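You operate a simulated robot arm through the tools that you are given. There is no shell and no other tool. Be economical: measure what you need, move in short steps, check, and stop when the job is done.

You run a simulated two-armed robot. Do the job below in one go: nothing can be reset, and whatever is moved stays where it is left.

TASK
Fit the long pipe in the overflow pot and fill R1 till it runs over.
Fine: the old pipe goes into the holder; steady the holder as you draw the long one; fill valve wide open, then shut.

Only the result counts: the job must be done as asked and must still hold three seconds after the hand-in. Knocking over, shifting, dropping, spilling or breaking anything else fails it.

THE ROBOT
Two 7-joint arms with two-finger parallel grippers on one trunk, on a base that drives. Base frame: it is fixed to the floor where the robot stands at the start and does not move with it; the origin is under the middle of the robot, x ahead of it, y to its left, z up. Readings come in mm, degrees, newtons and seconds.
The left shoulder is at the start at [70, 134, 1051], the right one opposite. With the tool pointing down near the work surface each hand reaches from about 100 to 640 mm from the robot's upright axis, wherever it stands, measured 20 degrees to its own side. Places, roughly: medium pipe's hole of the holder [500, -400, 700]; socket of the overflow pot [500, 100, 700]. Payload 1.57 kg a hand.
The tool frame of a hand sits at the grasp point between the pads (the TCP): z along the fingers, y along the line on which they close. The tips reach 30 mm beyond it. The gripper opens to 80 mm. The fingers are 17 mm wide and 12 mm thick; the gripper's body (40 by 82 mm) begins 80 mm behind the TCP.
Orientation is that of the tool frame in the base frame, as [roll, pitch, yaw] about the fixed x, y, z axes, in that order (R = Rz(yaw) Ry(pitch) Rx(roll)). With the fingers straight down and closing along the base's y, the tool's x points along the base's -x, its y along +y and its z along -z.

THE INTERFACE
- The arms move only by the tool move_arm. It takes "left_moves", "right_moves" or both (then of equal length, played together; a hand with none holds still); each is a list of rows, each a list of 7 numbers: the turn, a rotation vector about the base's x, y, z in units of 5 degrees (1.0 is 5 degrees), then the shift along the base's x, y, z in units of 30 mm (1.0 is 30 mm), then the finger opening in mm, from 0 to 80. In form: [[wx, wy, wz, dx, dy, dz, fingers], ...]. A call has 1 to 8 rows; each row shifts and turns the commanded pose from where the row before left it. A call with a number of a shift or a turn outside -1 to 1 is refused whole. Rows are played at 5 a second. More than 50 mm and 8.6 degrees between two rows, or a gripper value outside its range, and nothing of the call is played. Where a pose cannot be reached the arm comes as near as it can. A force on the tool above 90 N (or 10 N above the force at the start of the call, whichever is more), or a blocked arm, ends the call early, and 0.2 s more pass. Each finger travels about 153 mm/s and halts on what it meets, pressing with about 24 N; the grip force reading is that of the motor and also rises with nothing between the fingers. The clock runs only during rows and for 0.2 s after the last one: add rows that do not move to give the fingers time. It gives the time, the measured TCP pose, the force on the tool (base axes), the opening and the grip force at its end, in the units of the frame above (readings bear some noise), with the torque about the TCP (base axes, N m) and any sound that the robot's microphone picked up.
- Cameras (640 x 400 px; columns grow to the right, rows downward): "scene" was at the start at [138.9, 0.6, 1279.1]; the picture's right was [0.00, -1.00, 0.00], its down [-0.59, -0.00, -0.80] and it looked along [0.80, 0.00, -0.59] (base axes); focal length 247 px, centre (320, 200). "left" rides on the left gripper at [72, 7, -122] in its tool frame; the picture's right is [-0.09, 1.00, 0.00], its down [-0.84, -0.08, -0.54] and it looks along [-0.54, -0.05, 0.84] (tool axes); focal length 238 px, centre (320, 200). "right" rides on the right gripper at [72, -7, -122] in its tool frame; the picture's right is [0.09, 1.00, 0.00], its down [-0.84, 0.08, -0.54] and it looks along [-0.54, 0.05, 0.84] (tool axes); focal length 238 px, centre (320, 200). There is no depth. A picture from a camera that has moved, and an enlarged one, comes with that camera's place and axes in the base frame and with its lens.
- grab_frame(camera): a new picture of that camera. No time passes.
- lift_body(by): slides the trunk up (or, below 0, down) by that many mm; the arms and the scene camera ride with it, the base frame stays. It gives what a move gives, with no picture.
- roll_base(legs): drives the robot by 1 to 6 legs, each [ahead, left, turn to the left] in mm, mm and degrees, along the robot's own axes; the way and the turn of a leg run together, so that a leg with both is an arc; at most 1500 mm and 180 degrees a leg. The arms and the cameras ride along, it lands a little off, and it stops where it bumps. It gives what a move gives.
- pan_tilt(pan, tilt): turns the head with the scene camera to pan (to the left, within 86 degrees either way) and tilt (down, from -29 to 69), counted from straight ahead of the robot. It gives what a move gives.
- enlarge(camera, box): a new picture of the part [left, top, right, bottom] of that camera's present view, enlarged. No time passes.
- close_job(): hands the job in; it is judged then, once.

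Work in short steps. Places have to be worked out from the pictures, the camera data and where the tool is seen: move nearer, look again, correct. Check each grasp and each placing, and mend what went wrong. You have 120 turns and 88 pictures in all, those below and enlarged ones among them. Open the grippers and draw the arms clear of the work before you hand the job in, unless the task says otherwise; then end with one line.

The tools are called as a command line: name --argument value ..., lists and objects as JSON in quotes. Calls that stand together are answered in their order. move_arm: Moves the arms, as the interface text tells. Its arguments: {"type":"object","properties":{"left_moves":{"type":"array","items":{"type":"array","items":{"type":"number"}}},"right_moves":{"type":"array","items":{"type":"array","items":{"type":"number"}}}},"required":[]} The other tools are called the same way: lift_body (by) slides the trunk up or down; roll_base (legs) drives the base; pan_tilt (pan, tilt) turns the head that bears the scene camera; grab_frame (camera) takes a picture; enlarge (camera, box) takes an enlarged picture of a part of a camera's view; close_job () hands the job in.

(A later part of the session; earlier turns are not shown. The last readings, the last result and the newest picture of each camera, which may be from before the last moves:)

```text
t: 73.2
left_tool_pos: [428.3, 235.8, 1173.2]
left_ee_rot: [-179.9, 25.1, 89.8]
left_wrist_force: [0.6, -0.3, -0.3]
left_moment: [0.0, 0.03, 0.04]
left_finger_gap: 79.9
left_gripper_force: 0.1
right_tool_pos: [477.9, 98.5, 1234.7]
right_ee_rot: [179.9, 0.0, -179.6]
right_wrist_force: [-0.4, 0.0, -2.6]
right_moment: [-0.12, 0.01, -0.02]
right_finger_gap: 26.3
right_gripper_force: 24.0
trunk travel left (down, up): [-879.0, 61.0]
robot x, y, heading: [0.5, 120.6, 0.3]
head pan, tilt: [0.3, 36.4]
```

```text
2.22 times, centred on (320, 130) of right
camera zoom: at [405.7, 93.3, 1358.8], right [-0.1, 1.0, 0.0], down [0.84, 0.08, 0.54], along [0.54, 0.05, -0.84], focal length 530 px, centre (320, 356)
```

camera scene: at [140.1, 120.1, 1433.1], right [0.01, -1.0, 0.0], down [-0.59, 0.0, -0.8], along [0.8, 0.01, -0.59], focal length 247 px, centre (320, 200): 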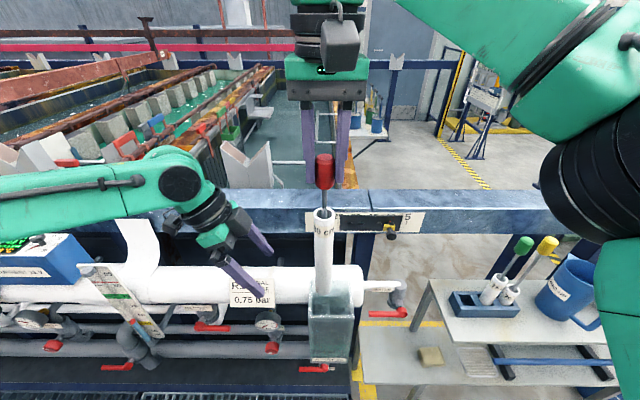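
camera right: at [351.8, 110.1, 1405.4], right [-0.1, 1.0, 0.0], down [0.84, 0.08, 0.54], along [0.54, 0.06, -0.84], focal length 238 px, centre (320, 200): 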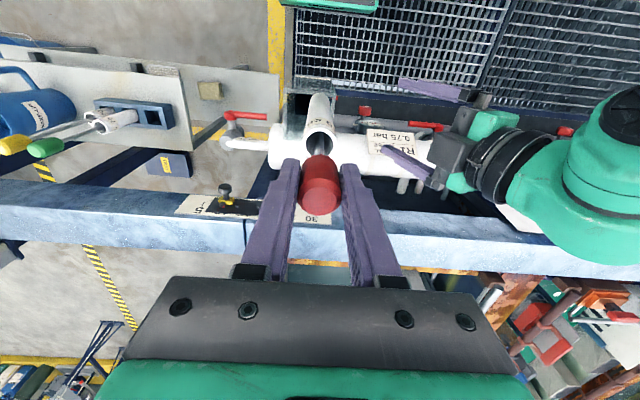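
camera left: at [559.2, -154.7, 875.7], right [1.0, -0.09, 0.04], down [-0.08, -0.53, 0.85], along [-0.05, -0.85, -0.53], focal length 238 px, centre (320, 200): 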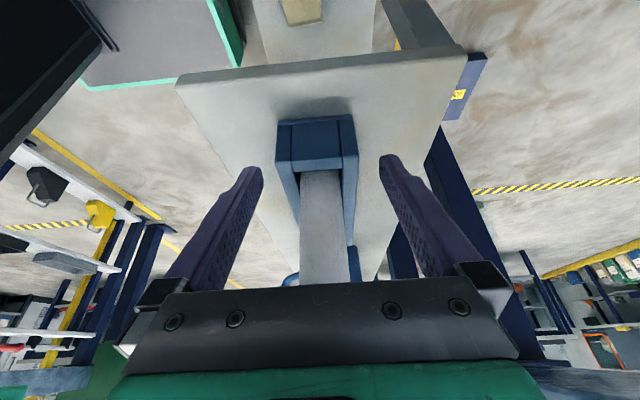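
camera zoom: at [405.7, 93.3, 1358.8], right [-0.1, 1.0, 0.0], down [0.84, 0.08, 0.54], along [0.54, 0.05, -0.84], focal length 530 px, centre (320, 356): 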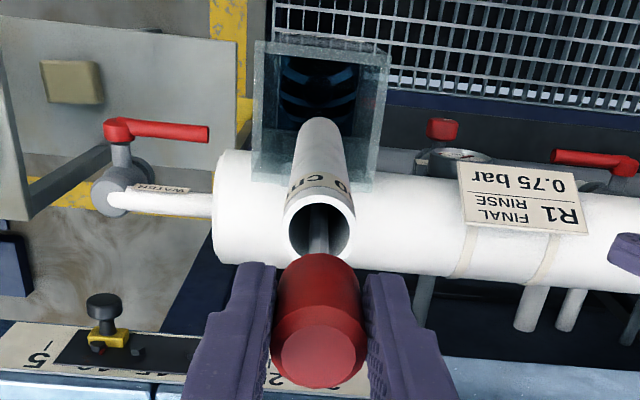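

The pipe hangs centred over the pot. I lower with the trunk by 200 mm (bottom to ≈750, above the socket).

lift_body --by -200

enlarge --camera "right" --box '[250, 40, 390, 220]'

enlarge --camera "scene" --box '[240, 230, 440, 380]'

```text
t: 75.4
left_tool_pos: [427.7, 235.6, 973.3]
left_ee_rot: [180.0, 25.0, 89.7]
left_wrist_force: [0.8, -0.4, 1.6]
left_moment: [0.01, -0.01, -0.02]
left_finger_gap: 80.1
left_gripper_force: 0.2
right_tool_pos: [478.5, 98.7, 1034.4]
right_ee_rot: [179.9, -0.1, -179.8]
right_wrist_force: [0.6, 1.3, -0.9]
right_moment: [0.04, 0.0, 0.01]
right_finger_gap: 26.0
right_gripper_force: 24.0
trunk travel left (down, up): [-679.0, 261.0]
robot x, y, heading: [-0.6, 118.5, 0.5]
head pan, tilt: [0.3, 36.4]
```

```text
2.22 times, centred on (320, 130) of right
camera zoom: at [405.7, 93.2, 1159.0], right [-0.1, 1.0, 0.0], down [0.84, 0.08, 0.54], along [0.54, 0.05, -0.84], focal length 530 px, centre (320, 356)
```

zoom: 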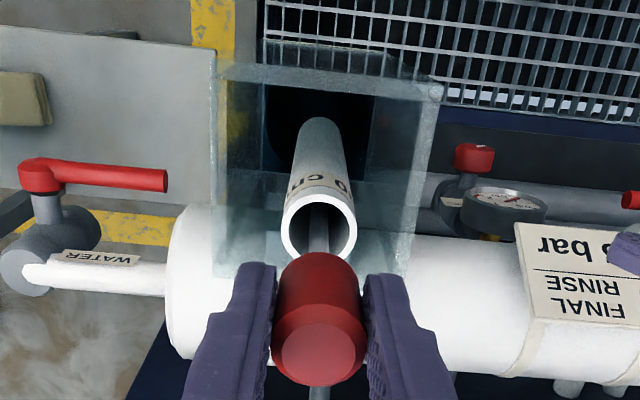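

```text
2.67 times, centred on (340, 305) of scene
camera zoom: at [140.0, 121.7, 1333.1], right [0.01, -1.0, 0.0], down [-0.59, -0.01, -0.8], along [0.8, 0.01, -0.59], focal length 658 px, centre (267, -80)
```

zoom: 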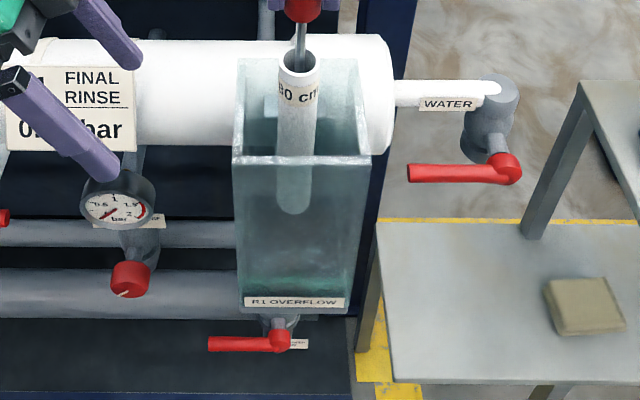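

The pipe is inside the pot and vertical. I descend by arm, watching the force.

move_arm --right_moves '[[0, 0, 0, 0, 0, -0.6, 5], [0, 0, 0, 0, 0, -0.6, 5], [0, 0, 0, 0, 0, -0.6, 5], [0, 0, 0, 0, 0, -0.4, 5], [0, 0, 0, 0, 0, -0.3, 5], [0, 0, 0, 0, 0, -0.3, 5], [0, 0, 0, 0, 0, 0, 5]]'

```text
t: 77.0
left_tool_pos: [429.9, 235.0, 973.0]
left_ee_rot: [-179.9, 25.2, 89.9]
left_wrist_force: [-0.6, -0.5, 0.3]
left_moment: [0.01, 0.0, 0.0]
left_finger_gap: 80.0
left_gripper_force: 0.0
right_tool_pos: [478.5, 97.7, 949.2]
right_ee_rot: [180.0, 0.1, -179.6]
right_wrist_force: [2.4, 0.6, 5.0]
right_moment: [0.31, -0.71, -0.02]
right_finger_gap: 26.4
right_gripper_force: 24.2
trunk travel left (down, up): [-679.0, 261.0]
robot x, y, heading: [1.5, 119.3, -0.1]
head pan, tilt: [0.3, 36.4]
```

There is light contact at z 949, perhaps the socket entry. I continue in small steps.

move_arm --right_moves '[[0, 0, 0, 0, 0, -0.15, 5], [0, 0, 0, 0, 0, -0.15, 5], [0, 0, 0, 0, 0, 0, 5]]'

enlarge --camera "scene" --box '[270, 230, 390, 360]'

```text
t: 77.8
left_tool_pos: [424.8, 237.0, 974.5]
left_ee_rot: [179.8, 25.1, 89.6]
left_wrist_force: [0.3, -1.1, -0.3]
left_moment: [-0.01, -0.02, -0.03]
left_finger_gap: 79.9
left_gripper_force: 0.1
right_tool_pos: [477.3, 98.9, 946.0]
right_ee_rot: [179.9, 0.1, -179.7]
right_wrist_force: [-3.3, -2.2, 17.7]
right_moment: [-0.37, 0.33, -0.04]
right_finger_gap: 26.3
right_gripper_force: 23.9
trunk travel left (down, up): [-679.0, 261.0]
robot x, y, heading: [5.3, 122.4, 0.2]
head pan, tilt: [0.3, 36.4]
```

```text
3.08 times, centred on (330, 295) of scene
camera zoom: at [135.9, 121.6, 1333.6], right [0.01, -1.0, 0.0], down [-0.59, -0.01, -0.81], along [0.81, 0.01, -0.59], focal length 759 px, centre (289, -92)
```

zoom: 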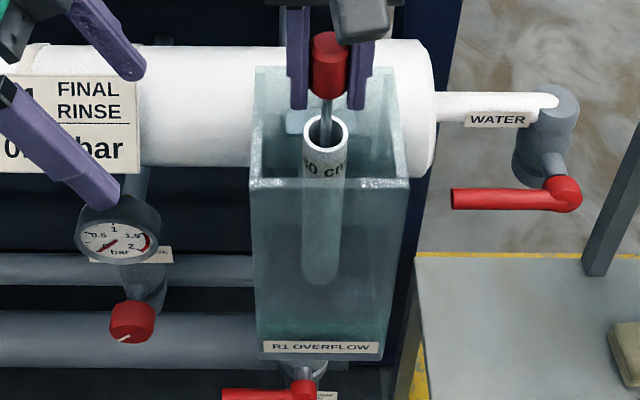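

It rests about 16 mm high on the socket's edge. The first contact pushed the pipe toward +x, so I lift slightly, shift +2.5 mm x, and retry.

move_arm --right_moves '[[0, 0, 0, 0, 0, 0.45, 5], [0, 0, 0, 0.08, 0.03, 0, 5], [0, 0, 0, 0, 0, -0.2, 5], [0, 0, 0, 0, 0, -0.2, 5], [0, 0, 0, 0, 0, -0.1, 5], [0, 0, 0, 0, 0, 0, 5]]'

enlarge --camera "right" --box '[260, 60, 380, 180]'

```text
t: 79.2
left_tool_pos: [426.4, 236.0, 974.5]
left_ee_rot: [179.9, 25.2, 89.7]
left_wrist_force: [-0.4, -0.1, -0.6]
left_moment: [0.01, 0.01, 0.0]
left_finger_gap: 80.1
left_gripper_force: 0.0
right_tool_pos: [480.5, 102.0, 944.4]
right_ee_rot: [179.7, 0.1, -179.6]
right_wrist_force: [0.6, -3.9, 21.3]
right_moment: [-0.39, -0.08, 0.03]
right_finger_gap: 26.6
right_gripper_force: 23.8
trunk travel left (down, up): [-679.0, 261.0]
robot x, y, heading: [2.9, 119.4, -0.1]
head pan, tilt: [0.3, 36.4]
```

```text
3.33 times, centred on (320, 120) of right
camera zoom: at [406.5, 95.3, 1068.0], right [-0.1, 1.0, 0.0], down [0.83, 0.08, 0.54], along [0.54, 0.06, -0.84], focal length 794 px, centre (320, 467)
```

zoom: 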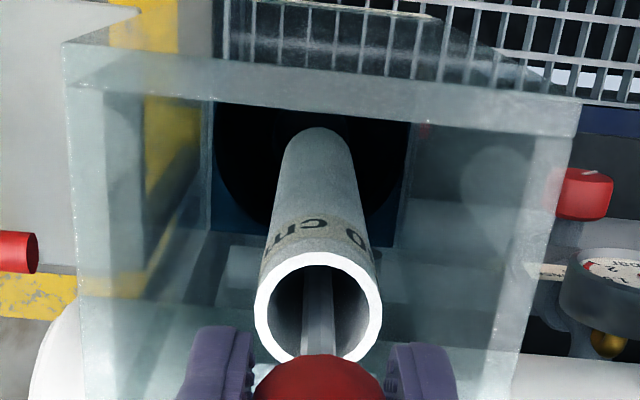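

The views suggest the pipe has tilted in the grip, with its foot about 8–10 mm toward +x. I lift 36 mm clear of the socket and measure the tilt.

move_arm --right_moves '[[0, 0, 0, 0, 0, 0.5, 5], [0, 0, 0, -0.08, -0.03, 0.7, 5], [0, 0, 0, 0, 0, 0, 5]]'

enlarge --camera "right" --box '[260, 60, 380, 180]'

enlarge --camera "scene" --box '[280, 230, 390, 350]'

```text
t: 80.0
left_tool_pos: [429.4, 236.3, 973.3]
left_ee_rot: [-179.9, 25.1, 89.8]
left_wrist_force: [-0.1, 0.5, -0.1]
left_moment: [-0.02, 0.01, 0.03]
left_finger_gap: 80.0
left_gripper_force: 0.0
right_tool_pos: [478.5, 100.7, 975.6]
right_ee_rot: [179.8, -0.2, -179.7]
right_wrist_force: [0.6, 0.4, -1.7]
right_moment: [0.08, 0.04, 0.03]
right_finger_gap: 26.1
right_gripper_force: 24.4
trunk travel left (down, up): [-679.0, 261.0]
robot x, y, heading: [0.1, 117.7, 0.5]
head pan, tilt: [0.3, 36.4]
```

```text
3.33 times, centred on (320, 120) of right
camera zoom: at [405.8, 95.1, 1100.1], right [-0.1, 1.0, 0.0], down [0.84, 0.08, 0.54], along [0.54, 0.05, -0.84], focal length 794 px, centre (320, 467)
```

zoom: 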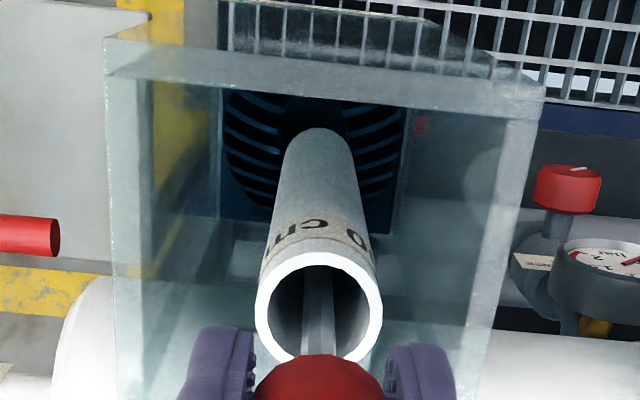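

```text
3.33 times, centred on (335, 290) of scene
camera zoom: at [140.9, 121.8, 1332.9], right [0.01, -1.0, 0.0], down [-0.59, -0.01, -0.8], along [0.8, 0.01, -0.59], focal length 822 px, centre (270, -100)
```

zoom: 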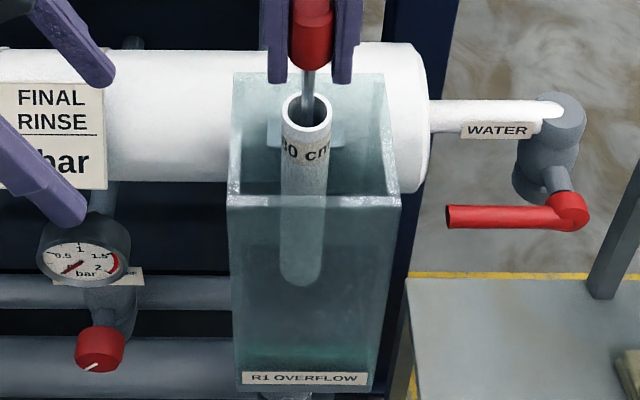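

The knob slid up about 15 mm in the grip and the foot sits about 7 mm toward +x. I tip the hand +1.7° about y to plumb the pipe, trim -1.5 mm in x, and check.

move_arm --right_moves '[[0, 0.34, 0, -0.05, 0.02, 0, 5], [0, 0, 0, 0, 0, 0, 5], [0, 0, 0, 0, 0, 0, 5]]'

enlarge --camera "scene" --box '[280, 230, 390, 350]'

```text
t: 80.8
left_tool_pos: [428.4, 236.4, 973.0]
left_ee_rot: [180.0, 25.0, 89.8]
left_wrist_force: [-0.2, -0.1, -0.8]
left_moment: [0.03, -0.01, 0.03]
left_finger_gap: 80.1
left_gripper_force: 0.0
right_tool_pos: [476.3, 99.7, 977.1]
right_ee_rot: [179.9, -1.9, -179.7]
right_wrist_force: [0.6, -0.8, -2.3]
right_moment: [-0.07, 0.01, 0.0]
right_finger_gap: 26.3
right_gripper_force: 23.7
trunk travel left (down, up): [-679.0, 261.0]
robot x, y, heading: [-2.2, 119.5, 0.4]
head pan, tilt: [0.3, 36.4]
```

```text
3.33 times, centred on (335, 290) of scene
camera zoom: at [140.0, 121.7, 1333.1], right [0.01, -1.0, 0.0], down [-0.59, -0.01, -0.8], along [0.8, 0.01, -0.59], focal length 822 px, centre (270, -100)
```

zoom: 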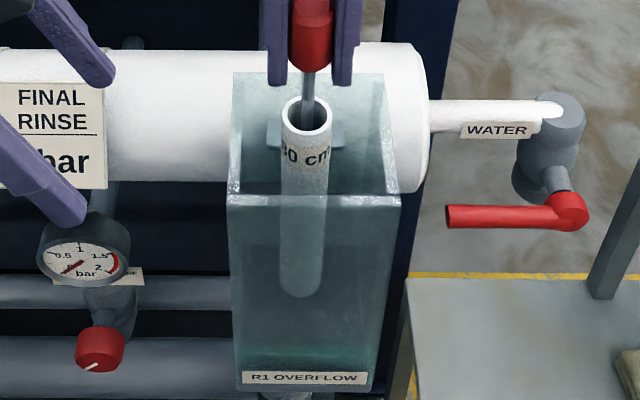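

The foot is where it should be (row 298, expected 297). I descend again in small steps.

move_arm --right_moves '[[0, 0, 0, 0, 0, -0.4, 5], [0, 0, 0, 0, 0, -0.4, 5], [0, 0, 0, 0, 0, -0.3, 5], [0, 0, 0, 0, 0, -0.15, 5], [0, 0, 0, 0, 0, -0.15, 5], [0, 0, 0, 0, 0, 0, 5]]'

```text
t: 82.2
left_tool_pos: [425.1, 235.4, 975.9]
left_ee_rot: [179.7, 25.1, 89.7]
left_wrist_force: [-0.2, 0.5, 0.8]
left_moment: [0.01, 0.02, 0.02]
left_finger_gap: 79.9
left_gripper_force: 0.2
right_tool_pos: [474.5, 100.6, 937.2]
right_ee_rot: [179.7, -1.3, -179.7]
right_wrist_force: [2.4, -2.2, 34.5]
right_moment: [-0.12, -0.3, 0.01]
right_finger_gap: 26.5
right_gripper_force: 23.8
trunk travel left (down, up): [-679.0, 261.0]
robot x, y, heading: [0.2, 121.5, 0.2]
head pan, tilt: [0.3, 36.4]
```

It is still blocked (34 N), so my socket estimate is off. I lift the pipe out with the trunk and step aside to look into the empty pot.

lift_body --by 258

move_arm --right_moves '[[0, 0, 0, 0, -0.8, 0.3, 5], [0, 0, 0, 0, -0.8, 0.3, 5], [0, 0, 0, 0, -0.8, 0, 5], [0, 0, 0, 0, 0, 0, 5]]'

enlarge --camera "right" --box '[310, 50, 430, 170]'

enlarge --camera "scene" --box '[290, 280, 390, 390]'

```text
t: 84.8
left_tool_pos: [428.3, 236.5, 1231.9]
left_ee_rot: [-180.0, 25.1, 89.8]
left_wrist_force: [0.1, 0.3, 0.5]
left_moment: [-0.02, -0.01, -0.02]
left_finger_gap: 80.0
left_gripper_force: 0.0
right_tool_pos: [477.0, 100.5, 1192.2]
right_ee_rot: [179.8, -1.9, -179.8]
right_wrist_force: [-0.1, -0.6, -0.9]
right_moment: [0.01, 0.05, 0.02]
right_finger_gap: 26.2
right_gripper_force: 24.1
trunk travel left (down, up): [-937.0, 3.0]
robot x, y, heading: [0.2, 120.9, 0.2]
head pan, tilt: [0.3, 36.4]
```

```text
t: 85.8
left_tool_pos: [429.4, 236.8, 1231.4]
left_ee_rot: [-180.0, 25.0, 89.7]
left_wrist_force: [-0.1, 0.2, -0.4]
left_moment: [0.03, -0.01, -0.02]
left_finger_gap: 79.8
left_gripper_force: 0.1
right_tool_pos: [475.9, 27.8, 1209.3]
right_ee_rot: [179.9, -1.8, -179.7]
right_wrist_force: [0.1, -0.7, -1.6]
right_moment: [-0.02, -0.02, 0.0]
right_finger_gap: 26.4
right_gripper_force: 23.7
trunk travel left (down, up): [-937.0, 3.0]
robot x, y, heading: [1.2, 119.4, 0.4]
head pan, tilt: [0.3, 36.4]
```

```text
3.33 times, centred on (370, 110) of right
camera zoom: at [407.2, 22.1, 1334.8], right [-0.1, 1.0, 0.0], down [0.85, 0.08, 0.52], along [0.51, 0.05, -0.86], focal length 794 px, centre (153, 500)
```

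zoom: 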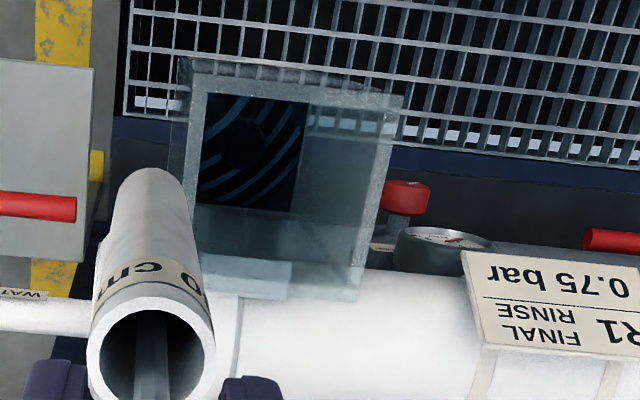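

```text
3.64 times, centred on (340, 335) of scene
camera zoom: at [140.3, 121.9, 1591.0], right [0.01, -1.0, 0.0], down [-0.59, -0.01, -0.8], along [0.8, 0.01, -0.59], focal length 897 px, centre (247, -291)
```

zoom: 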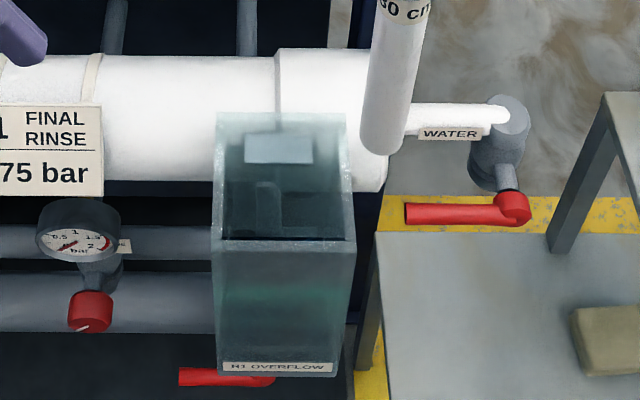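

I see concentric rings and a dark disc (the socket) on the pot floor. I zoom in further.

enlarge --camera "right" --box '[360, 65, 410, 120]'

```text
7.27 times, centred on (385, 92) of right
camera zoom: at [407.2, 22.1, 1334.8], right [-0.1, 1.0, 0.0], down [0.85, 0.08, 0.52], along [0.51, 0.05, -0.86], focal length 1734 px, centre (-153, 982)
```

zoom: 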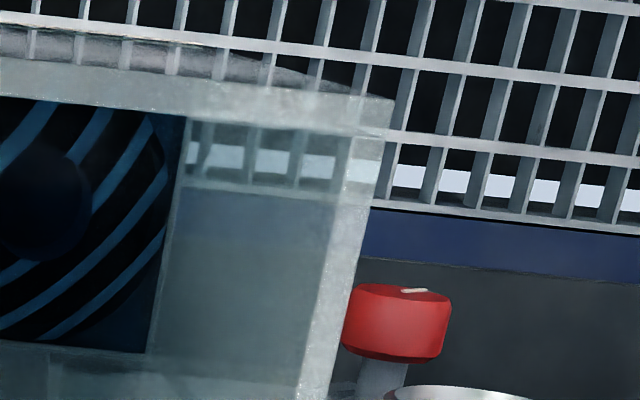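

The socket disc is at about [476–479, 96–99], essentially where I was, so the fit is tight. I go back over it, lower, and search with light pressure.

move_arm --right_moves '[[0, 0, 0, 0.02, 0.8, 0, 5], [0, 0, 0, 0, 0.8, 0, 5], [0, 0, 0, 0, 0.78, 0, 5], [0, 0, 0, 0, 0, 0, 5]]'

lift_body --by -255

move_arm --right_moves '[[0, 0, 0, 0, 0, -0.3, 5], [0, 0, 0, 0, 0, 0, 5]]'

move_arm --right_moves '[[0, 0, 0, 0, 0, -0.1, 5], [0, 0, 0, 0, 0, -0.1, 5], [0, 0, 0, 0, 0, -0.07, 5]]'

```text
t: 86.8
left_tool_pos: [428.2, 235.8, 1230.5]
left_ee_rot: [-180.0, 25.2, 89.7]
left_wrist_force: [0.0, 0.2, 0.4]
left_moment: [-0.03, -0.02, 0.0]
left_finger_gap: 80.1
left_gripper_force: 0.1
right_tool_pos: [476.3, 97.0, 1210.8]
right_ee_rot: [179.8, -1.8, -179.7]
right_wrist_force: [1.0, 0.1, -1.6]
right_moment: [-0.04, 0.0, -0.01]
right_finger_gap: 26.3
right_gripper_force: 23.4
trunk travel left (down, up): [-937.0, 3.0]
robot x, y, heading: [2.7, 118.6, 0.1]
head pan, tilt: [0.3, 36.4]
```

```text
t: 89.5
left_tool_pos: [428.6, 236.9, 976.3]
left_ee_rot: [179.9, 25.1, 89.8]
left_wrist_force: [0.4, 0.2, 0.9]
left_moment: [0.02, -0.01, -0.01]
left_finger_gap: 80.1
left_gripper_force: 0.1
right_tool_pos: [476.2, 97.9, 954.1]
right_ee_rot: [179.9, -1.8, -179.7]
right_wrist_force: [-0.4, 0.4, -1.8]
right_moment: [-0.04, 0.01, -0.01]
right_finger_gap: 26.3
right_gripper_force: 23.5
trunk travel left (down, up): [-682.0, 258.0]
robot x, y, heading: [3.8, 117.9, 0.0]
head pan, tilt: [0.3, 36.4]
```

```text
t: 90.1
left_tool_pos: [428.7, 236.1, 976.6]
left_ee_rot: [180.0, 25.1, 89.8]
left_wrist_force: [-0.2, -0.2, -0.1]
left_moment: [-0.01, -0.01, 0.01]
left_finger_gap: 80.1
left_gripper_force: 0.1
right_tool_pos: [477.1, 98.2, 944.4]
right_ee_rot: [179.8, -1.7, -179.7]
right_wrist_force: [0.0, -0.3, -2.2]
right_moment: [0.05, 0.0, 0.05]
right_finger_gap: 26.4
right_gripper_force: 23.9
trunk travel left (down, up): [-682.0, 258.0]
robot x, y, heading: [-3.3, 124.8, 0.2]
head pan, tilt: [0.3, 36.4]
```

```text
t: 90.9
left_tool_pos: [427.9, 236.9, 976.1]
left_ee_rot: [-180.0, 25.1, 89.8]
left_wrist_force: [-0.4, 0.4, 0.3]
left_moment: [0.01, 0.0, 0.0]
left_finger_gap: 79.8
left_gripper_force: 0.1
right_tool_pos: [477.3, 97.3, 936.7]
right_ee_rot: [179.9, -1.7, -179.7]
right_wrist_force: [-0.1, -0.2, -2.1]
right_moment: [0.08, 0.03, -0.02]
right_finger_gap: 26.2
right_gripper_force: 23.6
trunk travel left (down, up): [-682.0, 258.0]
robot x, y, heading: [-1.2, 123.2, 0.3]
head pan, tilt: [0.3, 36.4]
```

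There is no contact at 936.7 this time. I continue gently.

move_arm --right_moves '[[0, 0, 0, 0, 0, -0.1, 5], [0, 0, 0, 0, 0, -0.1, 5], [0, 0, 0, 0, 0, 0, 5]]'

move_arm --right_moves '[[0, 0, 0, 0, 0, -0.1, 5], [0, 0, 0, 0, 0, -0.1, 5], [0, 0, 0, 0, 0, 0, 5]]'

```text
t: 91.7
left_tool_pos: [428.7, 235.6, 976.7]
left_ee_rot: [-179.9, 25.2, 89.8]
left_wrist_force: [0.2, 0.9, -0.4]
left_moment: [0.03, -0.01, 0.01]
left_finger_gap: 80.1
left_gripper_force: 0.0
right_tool_pos: [476.7, 98.5, 930.1]
right_ee_rot: [179.9, -1.8, -179.6]
right_wrist_force: [-0.8, 1.8, -1.4]
right_moment: [0.05, 0.0, 0.0]
right_finger_gap: 26.0
right_gripper_force: 24.2
trunk travel left (down, up): [-682.0, 258.0]
robot x, y, heading: [2.8, 121.5, 0.0]
head pan, tilt: [0.3, 36.4]
```

```text
t: 92.5
left_tool_pos: [428.8, 236.1, 975.4]
left_ee_rot: [-179.9, 25.1, 89.8]
left_wrist_force: [-0.1, 0.3, -0.1]
left_moment: [0.0, -0.02, 0.01]
left_finger_gap: 80.2
left_gripper_force: 0.1
right_tool_pos: [476.4, 99.0, 925.7]
right_ee_rot: [179.9, -1.8, -179.7]
right_wrist_force: [-0.5, 0.2, -1.3]
right_moment: [-0.03, 0.01, 0.03]
right_finger_gap: 26.4
right_gripper_force: 23.8
trunk travel left (down, up): [-682.0, 258.0]
robot x, y, heading: [-0.7, 125.2, 0.4]
head pan, tilt: [0.3, 36.4]
```

It is going in freely. I continue in steps until it bottoms.

move_arm --right_moves '[[0, 0, 0, 0, 0, -0.1, 5], [0, 0, 0, 0, 0, -0.1, 5], [0, 0, 0, 0, 0, 0, 5]]'

move_arm --right_moves '[[0, 0, 0, 0, 0, -0.1, 5], [0, 0, 0, 0, 0, -0.1, 5], [0, 0, 0, 0, 0, 0, 5]]'

enlarge --camera "scene" --box '[280, 230, 390, 350]'

```text
t: 93.3
left_tool_pos: [428.0, 237.4, 976.3]
left_ee_rot: [-179.9, 25.1, 89.8]
left_wrist_force: [-0.2, 0.2, 0.2]
left_moment: [-0.01, -0.04, 0.01]
left_finger_gap: 80.0
left_gripper_force: 0.0
right_tool_pos: [476.8, 97.5, 919.3]
right_ee_rot: [179.8, -1.8, -179.7]
right_wrist_force: [-0.4, 0.2, -1.1]
right_moment: [-0.05, 0.01, 0.0]
right_finger_gap: 26.3
right_gripper_force: 24.0
trunk travel left (down, up): [-682.0, 258.0]
robot x, y, heading: [1.9, 121.5, 0.2]
head pan, tilt: [0.3, 36.4]
```

```text
t: 94.1
left_tool_pos: [428.9, 236.1, 976.3]
left_ee_rot: [-180.0, 25.1, 89.8]
left_wrist_force: [-0.5, 1.2, 0.2]
left_moment: [0.03, 0.04, 0.05]
left_finger_gap: 80.0
left_gripper_force: 0.1
right_tool_pos: [475.9, 97.3, 914.2]
right_ee_rot: [179.9, -1.8, -179.9]
right_wrist_force: [-0.1, 0.8, -1.9]
right_moment: [0.0, 0.03, -0.02]
right_finger_gap: 26.5
right_gripper_force: 24.4
trunk travel left (down, up): [-682.0, 258.0]
robot x, y, heading: [0.3, 118.8, 0.3]
head pan, tilt: [0.3, 36.4]
```

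```text
3.33 times, centred on (335, 290) of scene
camera zoom: at [140.1, 121.8, 1336.1], right [0.01, -1.0, 0.0], down [-0.59, -0.01, -0.8], along [0.8, 0.01, -0.59], focal length 822 px, centre (270, -100)
```

zoom: 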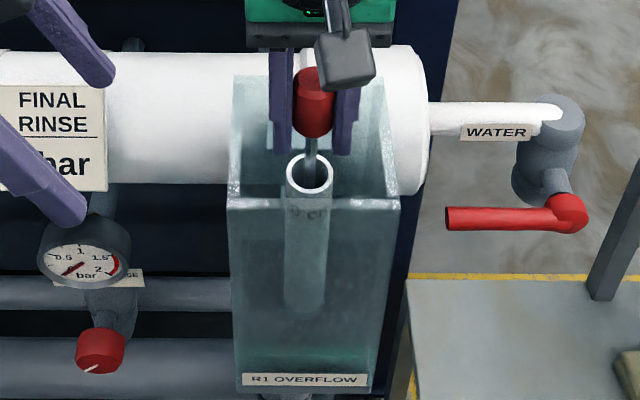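

The foot is going into the socket, and by the knob height it is nearly seated. I continue until contact.

move_arm --right_moves '[[0, 0, 0, 0, 0, -0.1, 5], [0, 0, 0, 0, 0, -0.1, 5], [0, 0, 0, 0, 0, 0, 5]]'

move_arm --right_moves '[[0, 0, 0, 0, 0, -0.1, 5], [0, 0, 0, 0, 0, 0, 5]]'

```text
t: 94.9
left_tool_pos: [428.2, 236.1, 977.1]
left_ee_rot: [179.9, 25.1, 89.8]
left_wrist_force: [0.1, 0.3, 0.3]
left_moment: [0.01, 0.01, 0.0]
left_finger_gap: 80.0
left_gripper_force: 0.1
right_tool_pos: [476.0, 97.2, 910.2]
right_ee_rot: [179.9, -1.4, -179.7]
right_wrist_force: [1.4, -2.6, 18.7]
right_moment: [-0.5, -0.36, 0.03]
right_finger_gap: 26.2
right_gripper_force: 23.7
trunk travel left (down, up): [-682.0, 258.0]
robot x, y, heading: [4.3, 121.9, 0.2]
head pan, tilt: [0.3, 36.4]
```

```text
t: 95.5
left_tool_pos: [425.2, 236.0, 979.4]
left_ee_rot: [179.6, 25.1, 89.7]
left_wrist_force: [0.0, 0.1, 0.1]
left_moment: [-0.03, 0.04, 0.02]
left_finger_gap: 80.1
left_gripper_force: 0.1
right_tool_pos: [474.2, 99.4, 908.3]
right_ee_rot: [179.7, -1.3, -179.8]
right_wrist_force: [1.2, -3.1, 37.0]
right_moment: [-0.48, -0.2, -0.02]
right_finger_gap: 26.5
right_gripper_force: 24.0
trunk travel left (down, up): [-682.0, 258.0]
robot x, y, heading: [-0.2, 120.8, 0.4]
head pan, tilt: [0.3, 36.4]
```

There is firm contact at TCP 908. I check the knob-top height (seated should be ≈946) with both cameras.

enlarge --camera "right" --box '[250, 80, 390, 240]'

enlarge --camera "scene" --box '[280, 230, 390, 350]'

```text
2.50 times, centred on (320, 160) of right
camera zoom: at [404.3, 92.7, 1033.5], right [-0.1, 1.0, 0.01], down [0.85, 0.08, 0.52], along [0.52, 0.06, -0.85], focal length 596 px, centre (320, 300)
```

zoom: 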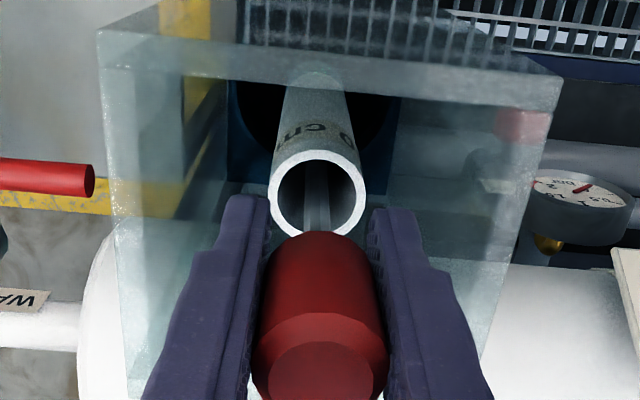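

```text
3.33 times, centred on (335, 290) of scene
camera zoom: at [134.3, 121.7, 1337.1], right [0.01, -1.0, 0.0], down [-0.59, -0.01, -0.81], along [0.81, 0.01, -0.59], focal length 822 px, centre (270, -100)
```

zoom: 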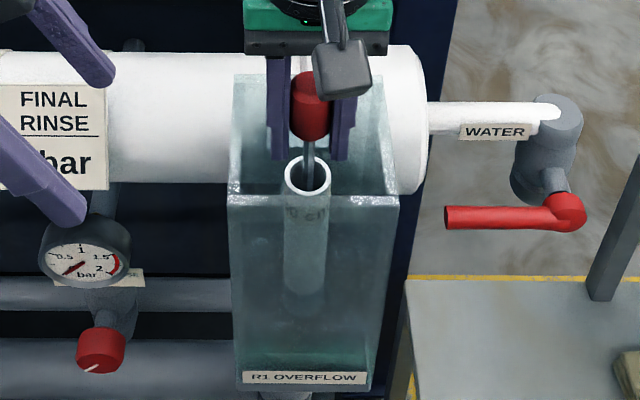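

Both views give a knob top of ≈947, so the long pipe is seated. I release and rise clear.

move_arm --right_moves '[[0, 0, 0, 0, 0, 0.05, 20], [0, 0, 0, 0, 0, 0.05, 44], [0, 0, 0, 0, 0, 0, 44], [0, 0, 0, 0, 0, 0.6, 44], [0, 0, 0, 0, 0, 0.8, 44], [0, 0, 0, 0, 0, 0.8, 44], [0, 0, 0, 0, 0, 0.8, 44], [0, 0, 0, 0, 0, 0.8, 44]]'

grab_frame --camera "scene"

```text
t: 97.3
left_tool_pos: [427.8, 236.5, 976.5]
left_ee_rot: [-180.0, 25.0, 89.8]
left_wrist_force: [-0.2, -0.3, 0.3]
left_moment: [0.0, -0.05, 0.0]
left_finger_gap: 80.2
left_gripper_force: 0.0
right_tool_pos: [476.2, 97.0, 1020.6]
right_ee_rot: [179.9, -1.7, -179.7]
right_wrist_force: [-0.6, -0.4, -0.4]
right_moment: [-0.01, 0.0, -0.03]
right_finger_gap: 44.1
right_gripper_force: 0.1
trunk travel left (down, up): [-682.0, 258.0]
robot x, y, heading: [5.7, 123.0, 0.3]
head pan, tilt: [0.3, 36.4]
```

```text
13 pictures are left
camera scene: at [139.1, 122.0, 1336.1], right [0.01, -1.0, 0.0], down [-0.59, -0.01, -0.8], along [0.8, 0.01, -0.59], focal length 247 px, centre (320, 200)
```

scene: 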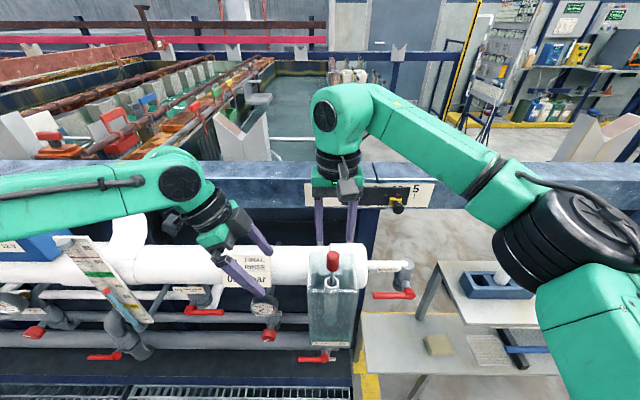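

The long pipe is in and released. Next is the fill valve (lever y≈417–515, x≈536, z≈625). I untilt and yaw the left hand back to its standard orientation while drawing the right hand up and back.

move_arm --left_moves '[[1, 0, 0, 0, 0, 0, 80], [1, 0, 0, 0, 0, 0, 80], [1, 0, 0, 0, 0, 0, 60], [1, 0, 0, 0, 0, 0, 40], [1, 0, 0, 0, 0, 0, 20], [0, 0, 1, 0, 0, 0, 0], [0, 0, 1, 0, 0, 0, 0], [0, 0, 1, 0, 0, 0, 0]]' --right_moves '[[0, 0, 0, 0, 0, 0.8, 44], [0, 0, 0, 0, 0, 0.8, 44], [0, 0, 0, -0.3, -0.4, 0.8, 44], [0, 0, 0, -0.5, -0.8, 0.3, 44], [0, 0, 0, -0.5, -0.8, 0, 44], [0, 0, 0, -0.5, -0.8, 0, 44], [0, 0, 0, -0.5, -0.8, 0, 44], [0, 0, 0, 0, 0, 0, 44]]'

move_arm --left_moves '[[0, 0, 1, 0, 0, 0, 0], [0, 0, 1, 0, 0, 0, 0], [0, 0, 1, 0, 0, 0, 0], [0, 0, 1, 0, 0, 0, 0], [0, 0, 1, 0, 0, 0, 0], [0, 0, 1, 0, 0, 0, 0], [0, 0, 1, 0, 0, 0, 0], [0, 0, 1, 0, 0, 0, 0]]'

move_arm --left_moves '[[0, 0, 1, 0, 0, 0, 0], [0, 0, 1, 0, 0, 0, 0], [0, 0, 1, 0, 0, 0, 0], [0, 0, 1, 0, 0, 0, 0], [0, 0, 1, 0, 0, 0, 0], [0, 0, 1, 0, 0, 0, 0], [0, 0, 1, 0, 0, 0, 0]]'

roll_base --legs '[[0, 190, 0]]'

```text
t: 99.1
left_tool_pos: [428.8, 237.4, 975.1]
left_ee_rot: [-179.9, 0.1, 105.0]
left_wrist_force: [0.5, 0.5, -0.2]
left_moment: [-0.06, -0.01, 0.04]
left_finger_gap: 0.2
left_gripper_force: 20.9
right_tool_pos: [406.7, -9.5, 1104.6]
right_ee_rot: [179.9, -1.9, -179.8]
right_wrist_force: [-0.6, 0.5, 0.5]
right_moment: [-0.01, 0.02, 0.01]
right_finger_gap: 44.5
right_gripper_force: 0.0
trunk travel left (down, up): [-682.0, 258.0]
robot x, y, heading: [0.9, 120.9, 0.1]
head pan, tilt: [0.3, 36.4]
```

```text
t: 100.9
left_tool_pos: [428.3, 236.2, 977.3]
left_ee_rot: [-179.9, 0.1, 144.9]
left_wrist_force: [0.2, -0.3, 0.0]
left_moment: [-0.03, 0.03, 0.03]
left_finger_gap: 0.0
left_gripper_force: 21.3
right_tool_pos: [407.5, -10.1, 1105.0]
right_ee_rot: [179.9, -1.9, -179.7]
right_wrist_force: [0.5, -0.3, -0.1]
right_moment: [-0.02, -0.05, 0.02]
right_finger_gap: 43.9
right_gripper_force: 0.0
trunk travel left (down, up): [-682.0, 258.0]
robot x, y, heading: [-1.0, 121.3, 0.0]
head pan, tilt: [0.3, 36.4]
```

```text
t: 102.5
left_tool_pos: [427.0, 236.6, 977.0]
left_ee_rot: [-179.9, 0.1, 180.0]
left_wrist_force: [0.0, -0.3, -0.1]
left_moment: [0.0, 0.0, 0.01]
left_finger_gap: 0.1
left_gripper_force: 21.4
right_tool_pos: [407.4, -10.6, 1105.8]
right_ee_rot: [-180.0, -1.9, -179.7]
right_wrist_force: [0.5, 0.2, -0.6]
right_moment: [0.0, 0.03, -0.01]
right_finger_gap: 44.2
right_gripper_force: 0.1
trunk travel left (down, up): [-682.0, 258.0]
robot x, y, heading: [0.7, 120.6, 0.4]
head pan, tilt: [0.3, 36.4]
```

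```text
t: 104.0
left_tool_pos: [427.2, 426.6, 976.8]
left_ee_rot: [-179.9, 0.0, 179.8]
left_wrist_force: [0.4, -0.4, -1.0]
left_moment: [0.03, -0.01, -0.01]
left_finger_gap: 0.1
left_gripper_force: 21.0
right_tool_pos: [406.7, 179.9, 1104.9]
right_ee_rot: [179.7, -1.7, -179.6]
right_wrist_force: [0.7, -0.1, -0.6]
right_moment: [0.01, -0.02, 0.02]
right_finger_gap: 44.1
right_gripper_force: 0.0
trunk travel left (down, up): [-682.0, 258.0]
robot x, y, heading: [-0.1, 310.2, 0.0]
head pan, tilt: [0.3, 36.4]
```

I lower the trunk 100 mm and shift the left hand aside for a clear close view of the fill valve.

lift_body --by -100

move_arm --left_moves '[[0, 0, 0, 0, -1, -0.5, 0], [0, 0, 0, 0, -1, -0.5, 0], [0, 0, 0, 0, 0, 0, 0]]'

enlarge --camera "left" --box '[310, 90, 450, 230]'

enlarge --camera "scene" --box '[170, 250, 330, 370]'

```text
t: 105.4
left_tool_pos: [428.7, 427.8, 876.9]
left_ee_rot: [-179.9, 0.1, 179.8]
left_wrist_force: [0.0, -0.5, -0.1]
left_moment: [0.0, 0.0, 0.02]
left_finger_gap: 0.3
left_gripper_force: 21.4
right_tool_pos: [405.4, 180.1, 1006.2]
right_ee_rot: [179.9, -1.7, -179.7]
right_wrist_force: [0.9, 0.6, -0.3]
right_moment: [0.0, 0.0, 0.01]
right_finger_gap: 43.9
right_gripper_force: 0.0
trunk travel left (down, up): [-582.0, 358.0]
robot x, y, heading: [-2.5, 309.3, 0.5]
head pan, tilt: [0.3, 36.4]
```

```text
t: 106.2
left_tool_pos: [426.1, 369.9, 847.3]
left_ee_rot: [-179.8, 0.2, 179.9]
left_wrist_force: [-0.8, 0.5, 0.4]
left_moment: [0.01, 0.02, 0.05]
left_finger_gap: 0.4
left_gripper_force: 21.4
left hand out of reach, approached as far as the arm can: row 2
right_tool_pos: [406.8, 179.6, 1004.9]
right_ee_rot: [179.8, -1.7, -179.7]
right_wrist_force: [-0.1, 1.2, 0.6]
right_moment: [0.01, -0.02, 0.0]
right_finger_gap: 44.1
right_gripper_force: 0.0
trunk travel left (down, up): [-582.0, 358.0]
robot x, y, heading: [-7.7, 310.2, 0.3]
head pan, tilt: [0.3, 36.4]
```

```text
2.86 times, centred on (380, 160) of left
camera zoom: at [354.8, 376.9, 968.3], right [0.09, 1.0, 0.0], down [0.83, -0.08, 0.55], along [0.54, -0.05, -0.84], focal length 681 px, centre (149, 314)
```

zoom: 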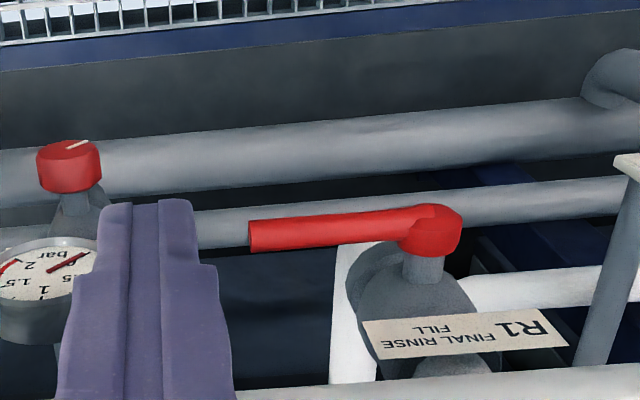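

```text
3.33 times, centred on (250, 310) of scene
camera zoom: at [138.2, 312.7, 1236.2], right [0.01, -1.0, 0.0], down [-0.59, -0.01, -0.81], along [0.81, 0.01, -0.59], focal length 822 px, centre (553, -167)
```

zoom: 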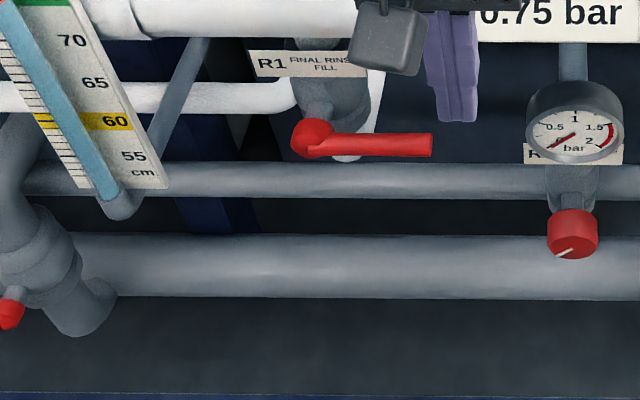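

The hub is at [512,501,668] and the tip at [506,411,671], lever pointing -y, so standard opening is counter-clockwise (tip up). I tilt the closed left hand 60° forward to use it as a peg from below, at about [430,431,640].

move_arm --left_moves '[[0, -1, 0, 0, 0.25, -0.2, 0], [0, -1, 0, 0, 0.25, -0.4, 0], [0, -1, 0, 0, 0.25, -0.4, 0], [0, -1, 0, 0, 0.25, -0.4, 0], [0, -1, 0, 0, 0.25, -0.4, 0], [0, -1, 0, 0, 0.25, -0.4, 0], [0, -1, 0, 0, 0.25, -0.4, 0], [0, -1, 0, 0, 0.25, -0.4, 0]]'

move_arm --left_moves '[[0, -1, 0, 0, 0, -0.5, 0], [0, -1, 0, 0, 0, -0.5, 0], [0, -1, 0, 0, 0, -0.5, 0], [0, -1, 0, 0, 0, -0.5, 0], [0, 0, 0, 0, 0, -0.7, 0], [0, 0, 0, 0, 0, -0.7, 0], [0, 0, 0, 0, 0, -0.7, 0], [0, 0, 0, 0, 0, 0, 0]]'

```text
t: 108.0
left_tool_pos: [424.9, 430.4, 758.5]
left_ee_rot: [-179.9, 40.1, 179.9]
left_wrist_force: [-0.4, -0.2, 0.5]
left_moment: [-0.01, 0.0, 0.0]
left_finger_gap: 0.0
left_gripper_force: 20.8
right_tool_pos: [405.9, 179.4, 1004.8]
right_ee_rot: [180.0, -1.7, -179.7]
right_wrist_force: [-0.3, 0.8, -0.8]
right_moment: [0.03, 0.01, 0.0]
right_finger_gap: 43.9
right_gripper_force: 0.0
trunk travel left (down, up): [-582.0, 358.0]
robot x, y, heading: [-0.3, 314.1, 0.2]
head pan, tilt: [0.3, 36.4]
```

```text
t: 109.8
left_tool_pos: [434.6, 489.9, 717.5]
left_ee_rot: [179.9, 60.0, 179.6]
left_wrist_force: [0.2, -0.5, 0.2]
left_moment: [-0.03, -0.01, 0.01]
left_finger_gap: 0.1
left_gripper_force: 21.0
left hand out of reach, approached as far as the arm can: row 3, 4, 5, 6, 7
right_tool_pos: [405.1, 180.3, 1004.7]
right_ee_rot: [179.9, -1.8, -179.7]
right_wrist_force: [-0.1, 0.2, -0.3]
right_moment: [0.0, -0.03, 0.03]
right_finger_gap: 43.8
right_gripper_force: 0.0
trunk travel left (down, up): [-582.0, 358.0]
robot x, y, heading: [-0.3, 312.5, 0.3]
head pan, tilt: [0.3, 36.4]
```

The arm stopped at [435,490,717]; lowering the trunk will help. I raise the right hand a bit and lower the trunk 90 mm.

move_arm --right_moves '[[0, 0, 0, -0.3, 0.3, 0.8, 44], [0, 0, 0, -0.3, 0.3, 0.8, 44], [0, 0, 0, 0, 0.3, 0.8, 44], [0, 0, 0, 0, 0, 0, 44]]'

lift_body --by -90

move_arm --left_moves '[[0, 0, 0, 0, -0.7, 0, 0], [0, 0, 0, 0, -0.7, 0, 0], [0, 0, 0, 0, -0.6, 0, 0], [0, 0, 0, 0, 0, 0, 0]]'

```text
t: 110.8
left_tool_pos: [435.2, 489.6, 716.8]
left_ee_rot: [179.8, 60.0, 179.6]
left_wrist_force: [0.5, 0.4, -0.3]
left_moment: [-0.02, 0.02, 0.03]
left_finger_gap: 0.1
left_gripper_force: 20.8
right_tool_pos: [387.5, 203.6, 1076.2]
right_ee_rot: [179.8, -1.8, -179.7]
right_wrist_force: [0.3, -0.2, -0.4]
right_moment: [-0.02, 0.01, 0.02]
right_finger_gap: 43.9
right_gripper_force: 0.1
trunk travel left (down, up): [-582.0, 358.0]
robot x, y, heading: [2.6, 307.9, 0.4]
head pan, tilt: [0.3, 36.4]
```

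```text
t: 112.0
left_tool_pos: [435.4, 489.6, 628.0]
left_ee_rot: [179.8, 60.0, 179.6]
left_wrist_force: [-0.4, 0.0, -0.6]
left_moment: [0.0, 0.01, -0.02]
left_finger_gap: 0.0
left_gripper_force: 21.2
right_tool_pos: [386.7, 205.1, 986.2]
right_ee_rot: [179.8, -1.6, -179.7]
right_wrist_force: [0.1, -1.9, 0.3]
right_moment: [0.01, 0.0, 0.03]
right_finger_gap: 43.8
right_gripper_force: 0.1
trunk travel left (down, up): [-492.0, 448.0]
robot x, y, heading: [-3.4, 309.7, -0.0]
head pan, tilt: [0.3, 36.4]
```

```text
t: 113.0
left_tool_pos: [437.4, 450.0, 654.6]
left_ee_rot: [179.9, 59.9, 179.7]
left_wrist_force: [0.0, -0.8, -0.6]
left_moment: [0.04, 0.05, -0.01]
left_finger_gap: 0.0
left_gripper_force: 21.0
left hand out of reach, approached as far as the arm can: row 1, 2, 3
right_tool_pos: [387.0, 205.9, 985.9]
right_ee_rot: [179.9, -1.8, -179.7]
right_wrist_force: [0.1, 0.8, -0.5]
right_moment: [-0.01, -0.02, -0.01]
right_finger_gap: 43.8
right_gripper_force: 0.0
trunk travel left (down, up): [-492.0, 448.0]
robot x, y, heading: [2.5, 312.8, 0.2]
head pan, tilt: [0.3, 36.4]
```

The arm is too folded there. I back the base 80 mm and shift it 50 mm right, so the left arm can extend more.

roll_base --legs '[[-80, -50, 0]]'

move_arm --left_moves '[[0, 0, 0, 0.8, 0.3, 0, 0], [0, 0, 0, 0.8, 0.3, -0.2, 0], [0, 0, 0, 0.8, 0.2, -0.3, 0], [0, 0, 0, 0, 0, 0, 0]]'

```text
t: 114.1
left_tool_pos: [357.0, 399.6, 655.1]
left_ee_rot: [179.9, 60.1, 179.7]
left_wrist_force: [-0.7, 0.6, 0.3]
left_moment: [0.0, -0.04, 0.02]
left_finger_gap: 0.0
left_gripper_force: 21.6
right_tool_pos: [307.2, 154.2, 986.3]
right_ee_rot: [179.9, -1.6, -179.7]
right_wrist_force: [-0.1, -0.1, -0.1]
right_moment: [0.01, 0.0, -0.03]
right_finger_gap: 44.1
right_gripper_force: 0.1
trunk travel left (down, up): [-492.0, 448.0]
robot x, y, heading: [-81.7, 262.0, 0.2]
head pan, tilt: [0.3, 36.4]
```

```text
t: 115.1
left_tool_pos: [429.7, 423.2, 641.0]
left_ee_rot: [-180.0, 59.8, 179.7]
left_wrist_force: [0.2, 1.2, 0.4]
left_moment: [-0.01, 0.04, -0.03]
left_finger_gap: 0.2
left_gripper_force: 21.4
right_tool_pos: [307.6, 154.2, 987.0]
right_ee_rot: [180.0, -1.7, -179.6]
right_wrist_force: [-0.4, 0.1, 0.5]
right_moment: [0.01, -0.04, 0.0]
right_finger_gap: 43.9
right_gripper_force: 0.1
trunk travel left (down, up): [-492.0, 448.0]
robot x, y, heading: [-82.4, 258.8, 0.3]
head pan, tilt: [0.3, 36.4]
```

Now at [430,423,641]. I take a left-camera look at the lever relative to the peg.

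grab_frame --camera "left"

```text
10 pictures are left
camera left: at [288.6, 430.0, 640.3], right [0.05, 1.0, 0.08], down [-0.05, -0.08, 1.0], along [1.0, -0.05, 0.04], focal length 238 px, centre (320, 200)
```

left: 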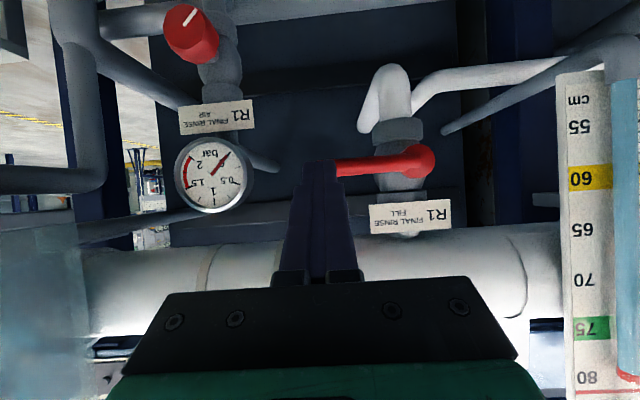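

From this frontal view the lever is really at hub ≈[542,520,617], tip y≈418, z≈617, and the valve's flow runs vertically. I lower the peg to z≈590 and slide it in beneath the lever.

move_arm --left_moves '[[0, 0, 0, 0, 0.2, -0.6, 0], [0, 0, 0, 0, 0.3, -0.6, 0], [0, 0, 0, 0.2, 0.3, -0.5, 0], [0, 0, 0, 0.6, 0, 0, 0], [0, 0, 0, 0.7, 0, 0, 0], [0, 0, 0, 0.7, 0, 0, 0], [0, 0, 0, 0.7, 0, 0, 0], [0, 0, 0, 0, 0, 0, 0]]'

grab_frame --camera "left"

```text
t: 116.9
left_tool_pos: [498.8, 473.9, 640.5]
left_ee_rot: [180.0, 59.7, 179.7]
left_wrist_force: [-21.4, -4.3, -6.1]
left_moment: [-0.1, 0.37, 0.15]
left_finger_gap: 0.0
left_gripper_force: 21.1
left hand out of reach, approached as far as the arm can: row 1, 2, 3, 4, 5, 6, 7
right_tool_pos: [303.0, 154.4, 988.5]
right_ee_rot: [179.9, -1.5, -179.6]
right_wrist_force: [0.9, 0.4, 0.1]
right_moment: [0.0, -0.01, -0.01]
right_finger_gap: 43.8
right_gripper_force: 0.1
trunk travel left (down, up): [-492.0, 448.0]
robot x, y, heading: [-79.4, 260.7, 0.3]
head pan, tilt: [0.3, 36.4]
```

```text
9 pictures are left
camera left: at [358.9, 480.5, 639.9], right [0.05, 1.0, 0.08], down [-0.05, -0.08, 1.0], along [1.0, -0.06, 0.04], focal length 238 px, centre (320, 200)
```

left: 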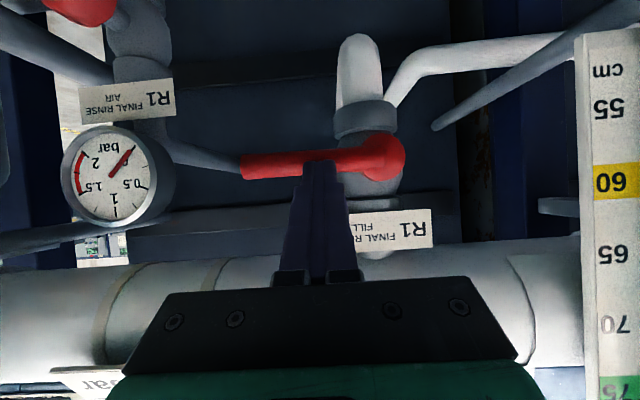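

The hand couldn't go lower at this trunk height and bumped the lever face (hub [540,517,618], tip y 412). I back off and lower the trunk 70 mm.

move_arm --left_moves '[[0, 0, 0, -0.8, 0, 0, 0], [0, 0, 0, -0.8, 0, 0, 0], [0, 0, 0, 0, 0, 0, 0]]'

lift_body --by -70

move_arm --left_moves '[[0, 0, 0, 0, -0.3, 0.2, 0], [0, 0, 0, 0, -0.3, 0, 0], [0, 0, 0, 0, -0.3, 0, 0], [0, 0, 0, 0, 0, 0, 0]]'

```text
t: 117.7
left_tool_pos: [455.8, 475.4, 639.3]
left_ee_rot: [179.9, 60.0, 179.7]
left_wrist_force: [1.1, 0.8, -0.3]
left_moment: [0.02, 0.01, 0.01]
left_finger_gap: 0.0
left_gripper_force: 21.4
right_tool_pos: [306.9, 155.0, 984.9]
right_ee_rot: [179.9, -1.7, -179.7]
right_wrist_force: [0.0, -0.1, 0.3]
right_moment: [0.03, 0.01, 0.0]
right_finger_gap: 44.1
right_gripper_force: 0.0
trunk travel left (down, up): [-492.0, 448.0]
robot x, y, heading: [-78.8, 260.8, 0.4]
head pan, tilt: [0.3, 36.4]
```

```text
t: 118.8
left_tool_pos: [455.6, 474.8, 569.4]
left_ee_rot: [179.8, 60.0, 179.7]
left_wrist_force: [1.0, 0.2, -0.7]
left_moment: [-0.02, 0.01, -0.01]
left_finger_gap: 0.0
left_gripper_force: 21.3
right_tool_pos: [306.1, 154.4, 916.6]
right_ee_rot: [179.9, -1.8, -179.7]
right_wrist_force: [-0.2, 0.2, -0.5]
right_moment: [-0.01, 0.02, -0.02]
right_finger_gap: 44.2
right_gripper_force: 0.0
trunk travel left (down, up): [-422.0, 518.0]
robot x, y, heading: [-78.9, 264.0, 0.2]
head pan, tilt: [0.3, 36.4]
```

```text
t: 119.8
left_tool_pos: [456.2, 447.8, 574.6]
left_ee_rot: [180.0, 60.0, 179.7]
left_wrist_force: [0.3, -0.1, 0.0]
left_moment: [0.01, 0.03, 0.01]
left_finger_gap: 0.1
left_gripper_force: 21.5
right_tool_pos: [307.2, 154.0, 915.0]
right_ee_rot: [179.8, -1.8, -179.8]
right_wrist_force: [-0.7, 0.3, 0.4]
right_moment: [-0.02, -0.01, 0.0]
right_finger_gap: 43.7
right_gripper_force: 0.1
trunk travel left (down, up): [-422.0, 518.0]
robot x, y, heading: [-83.3, 261.7, 0.3]
head pan, tilt: [0.3, 36.4]
```

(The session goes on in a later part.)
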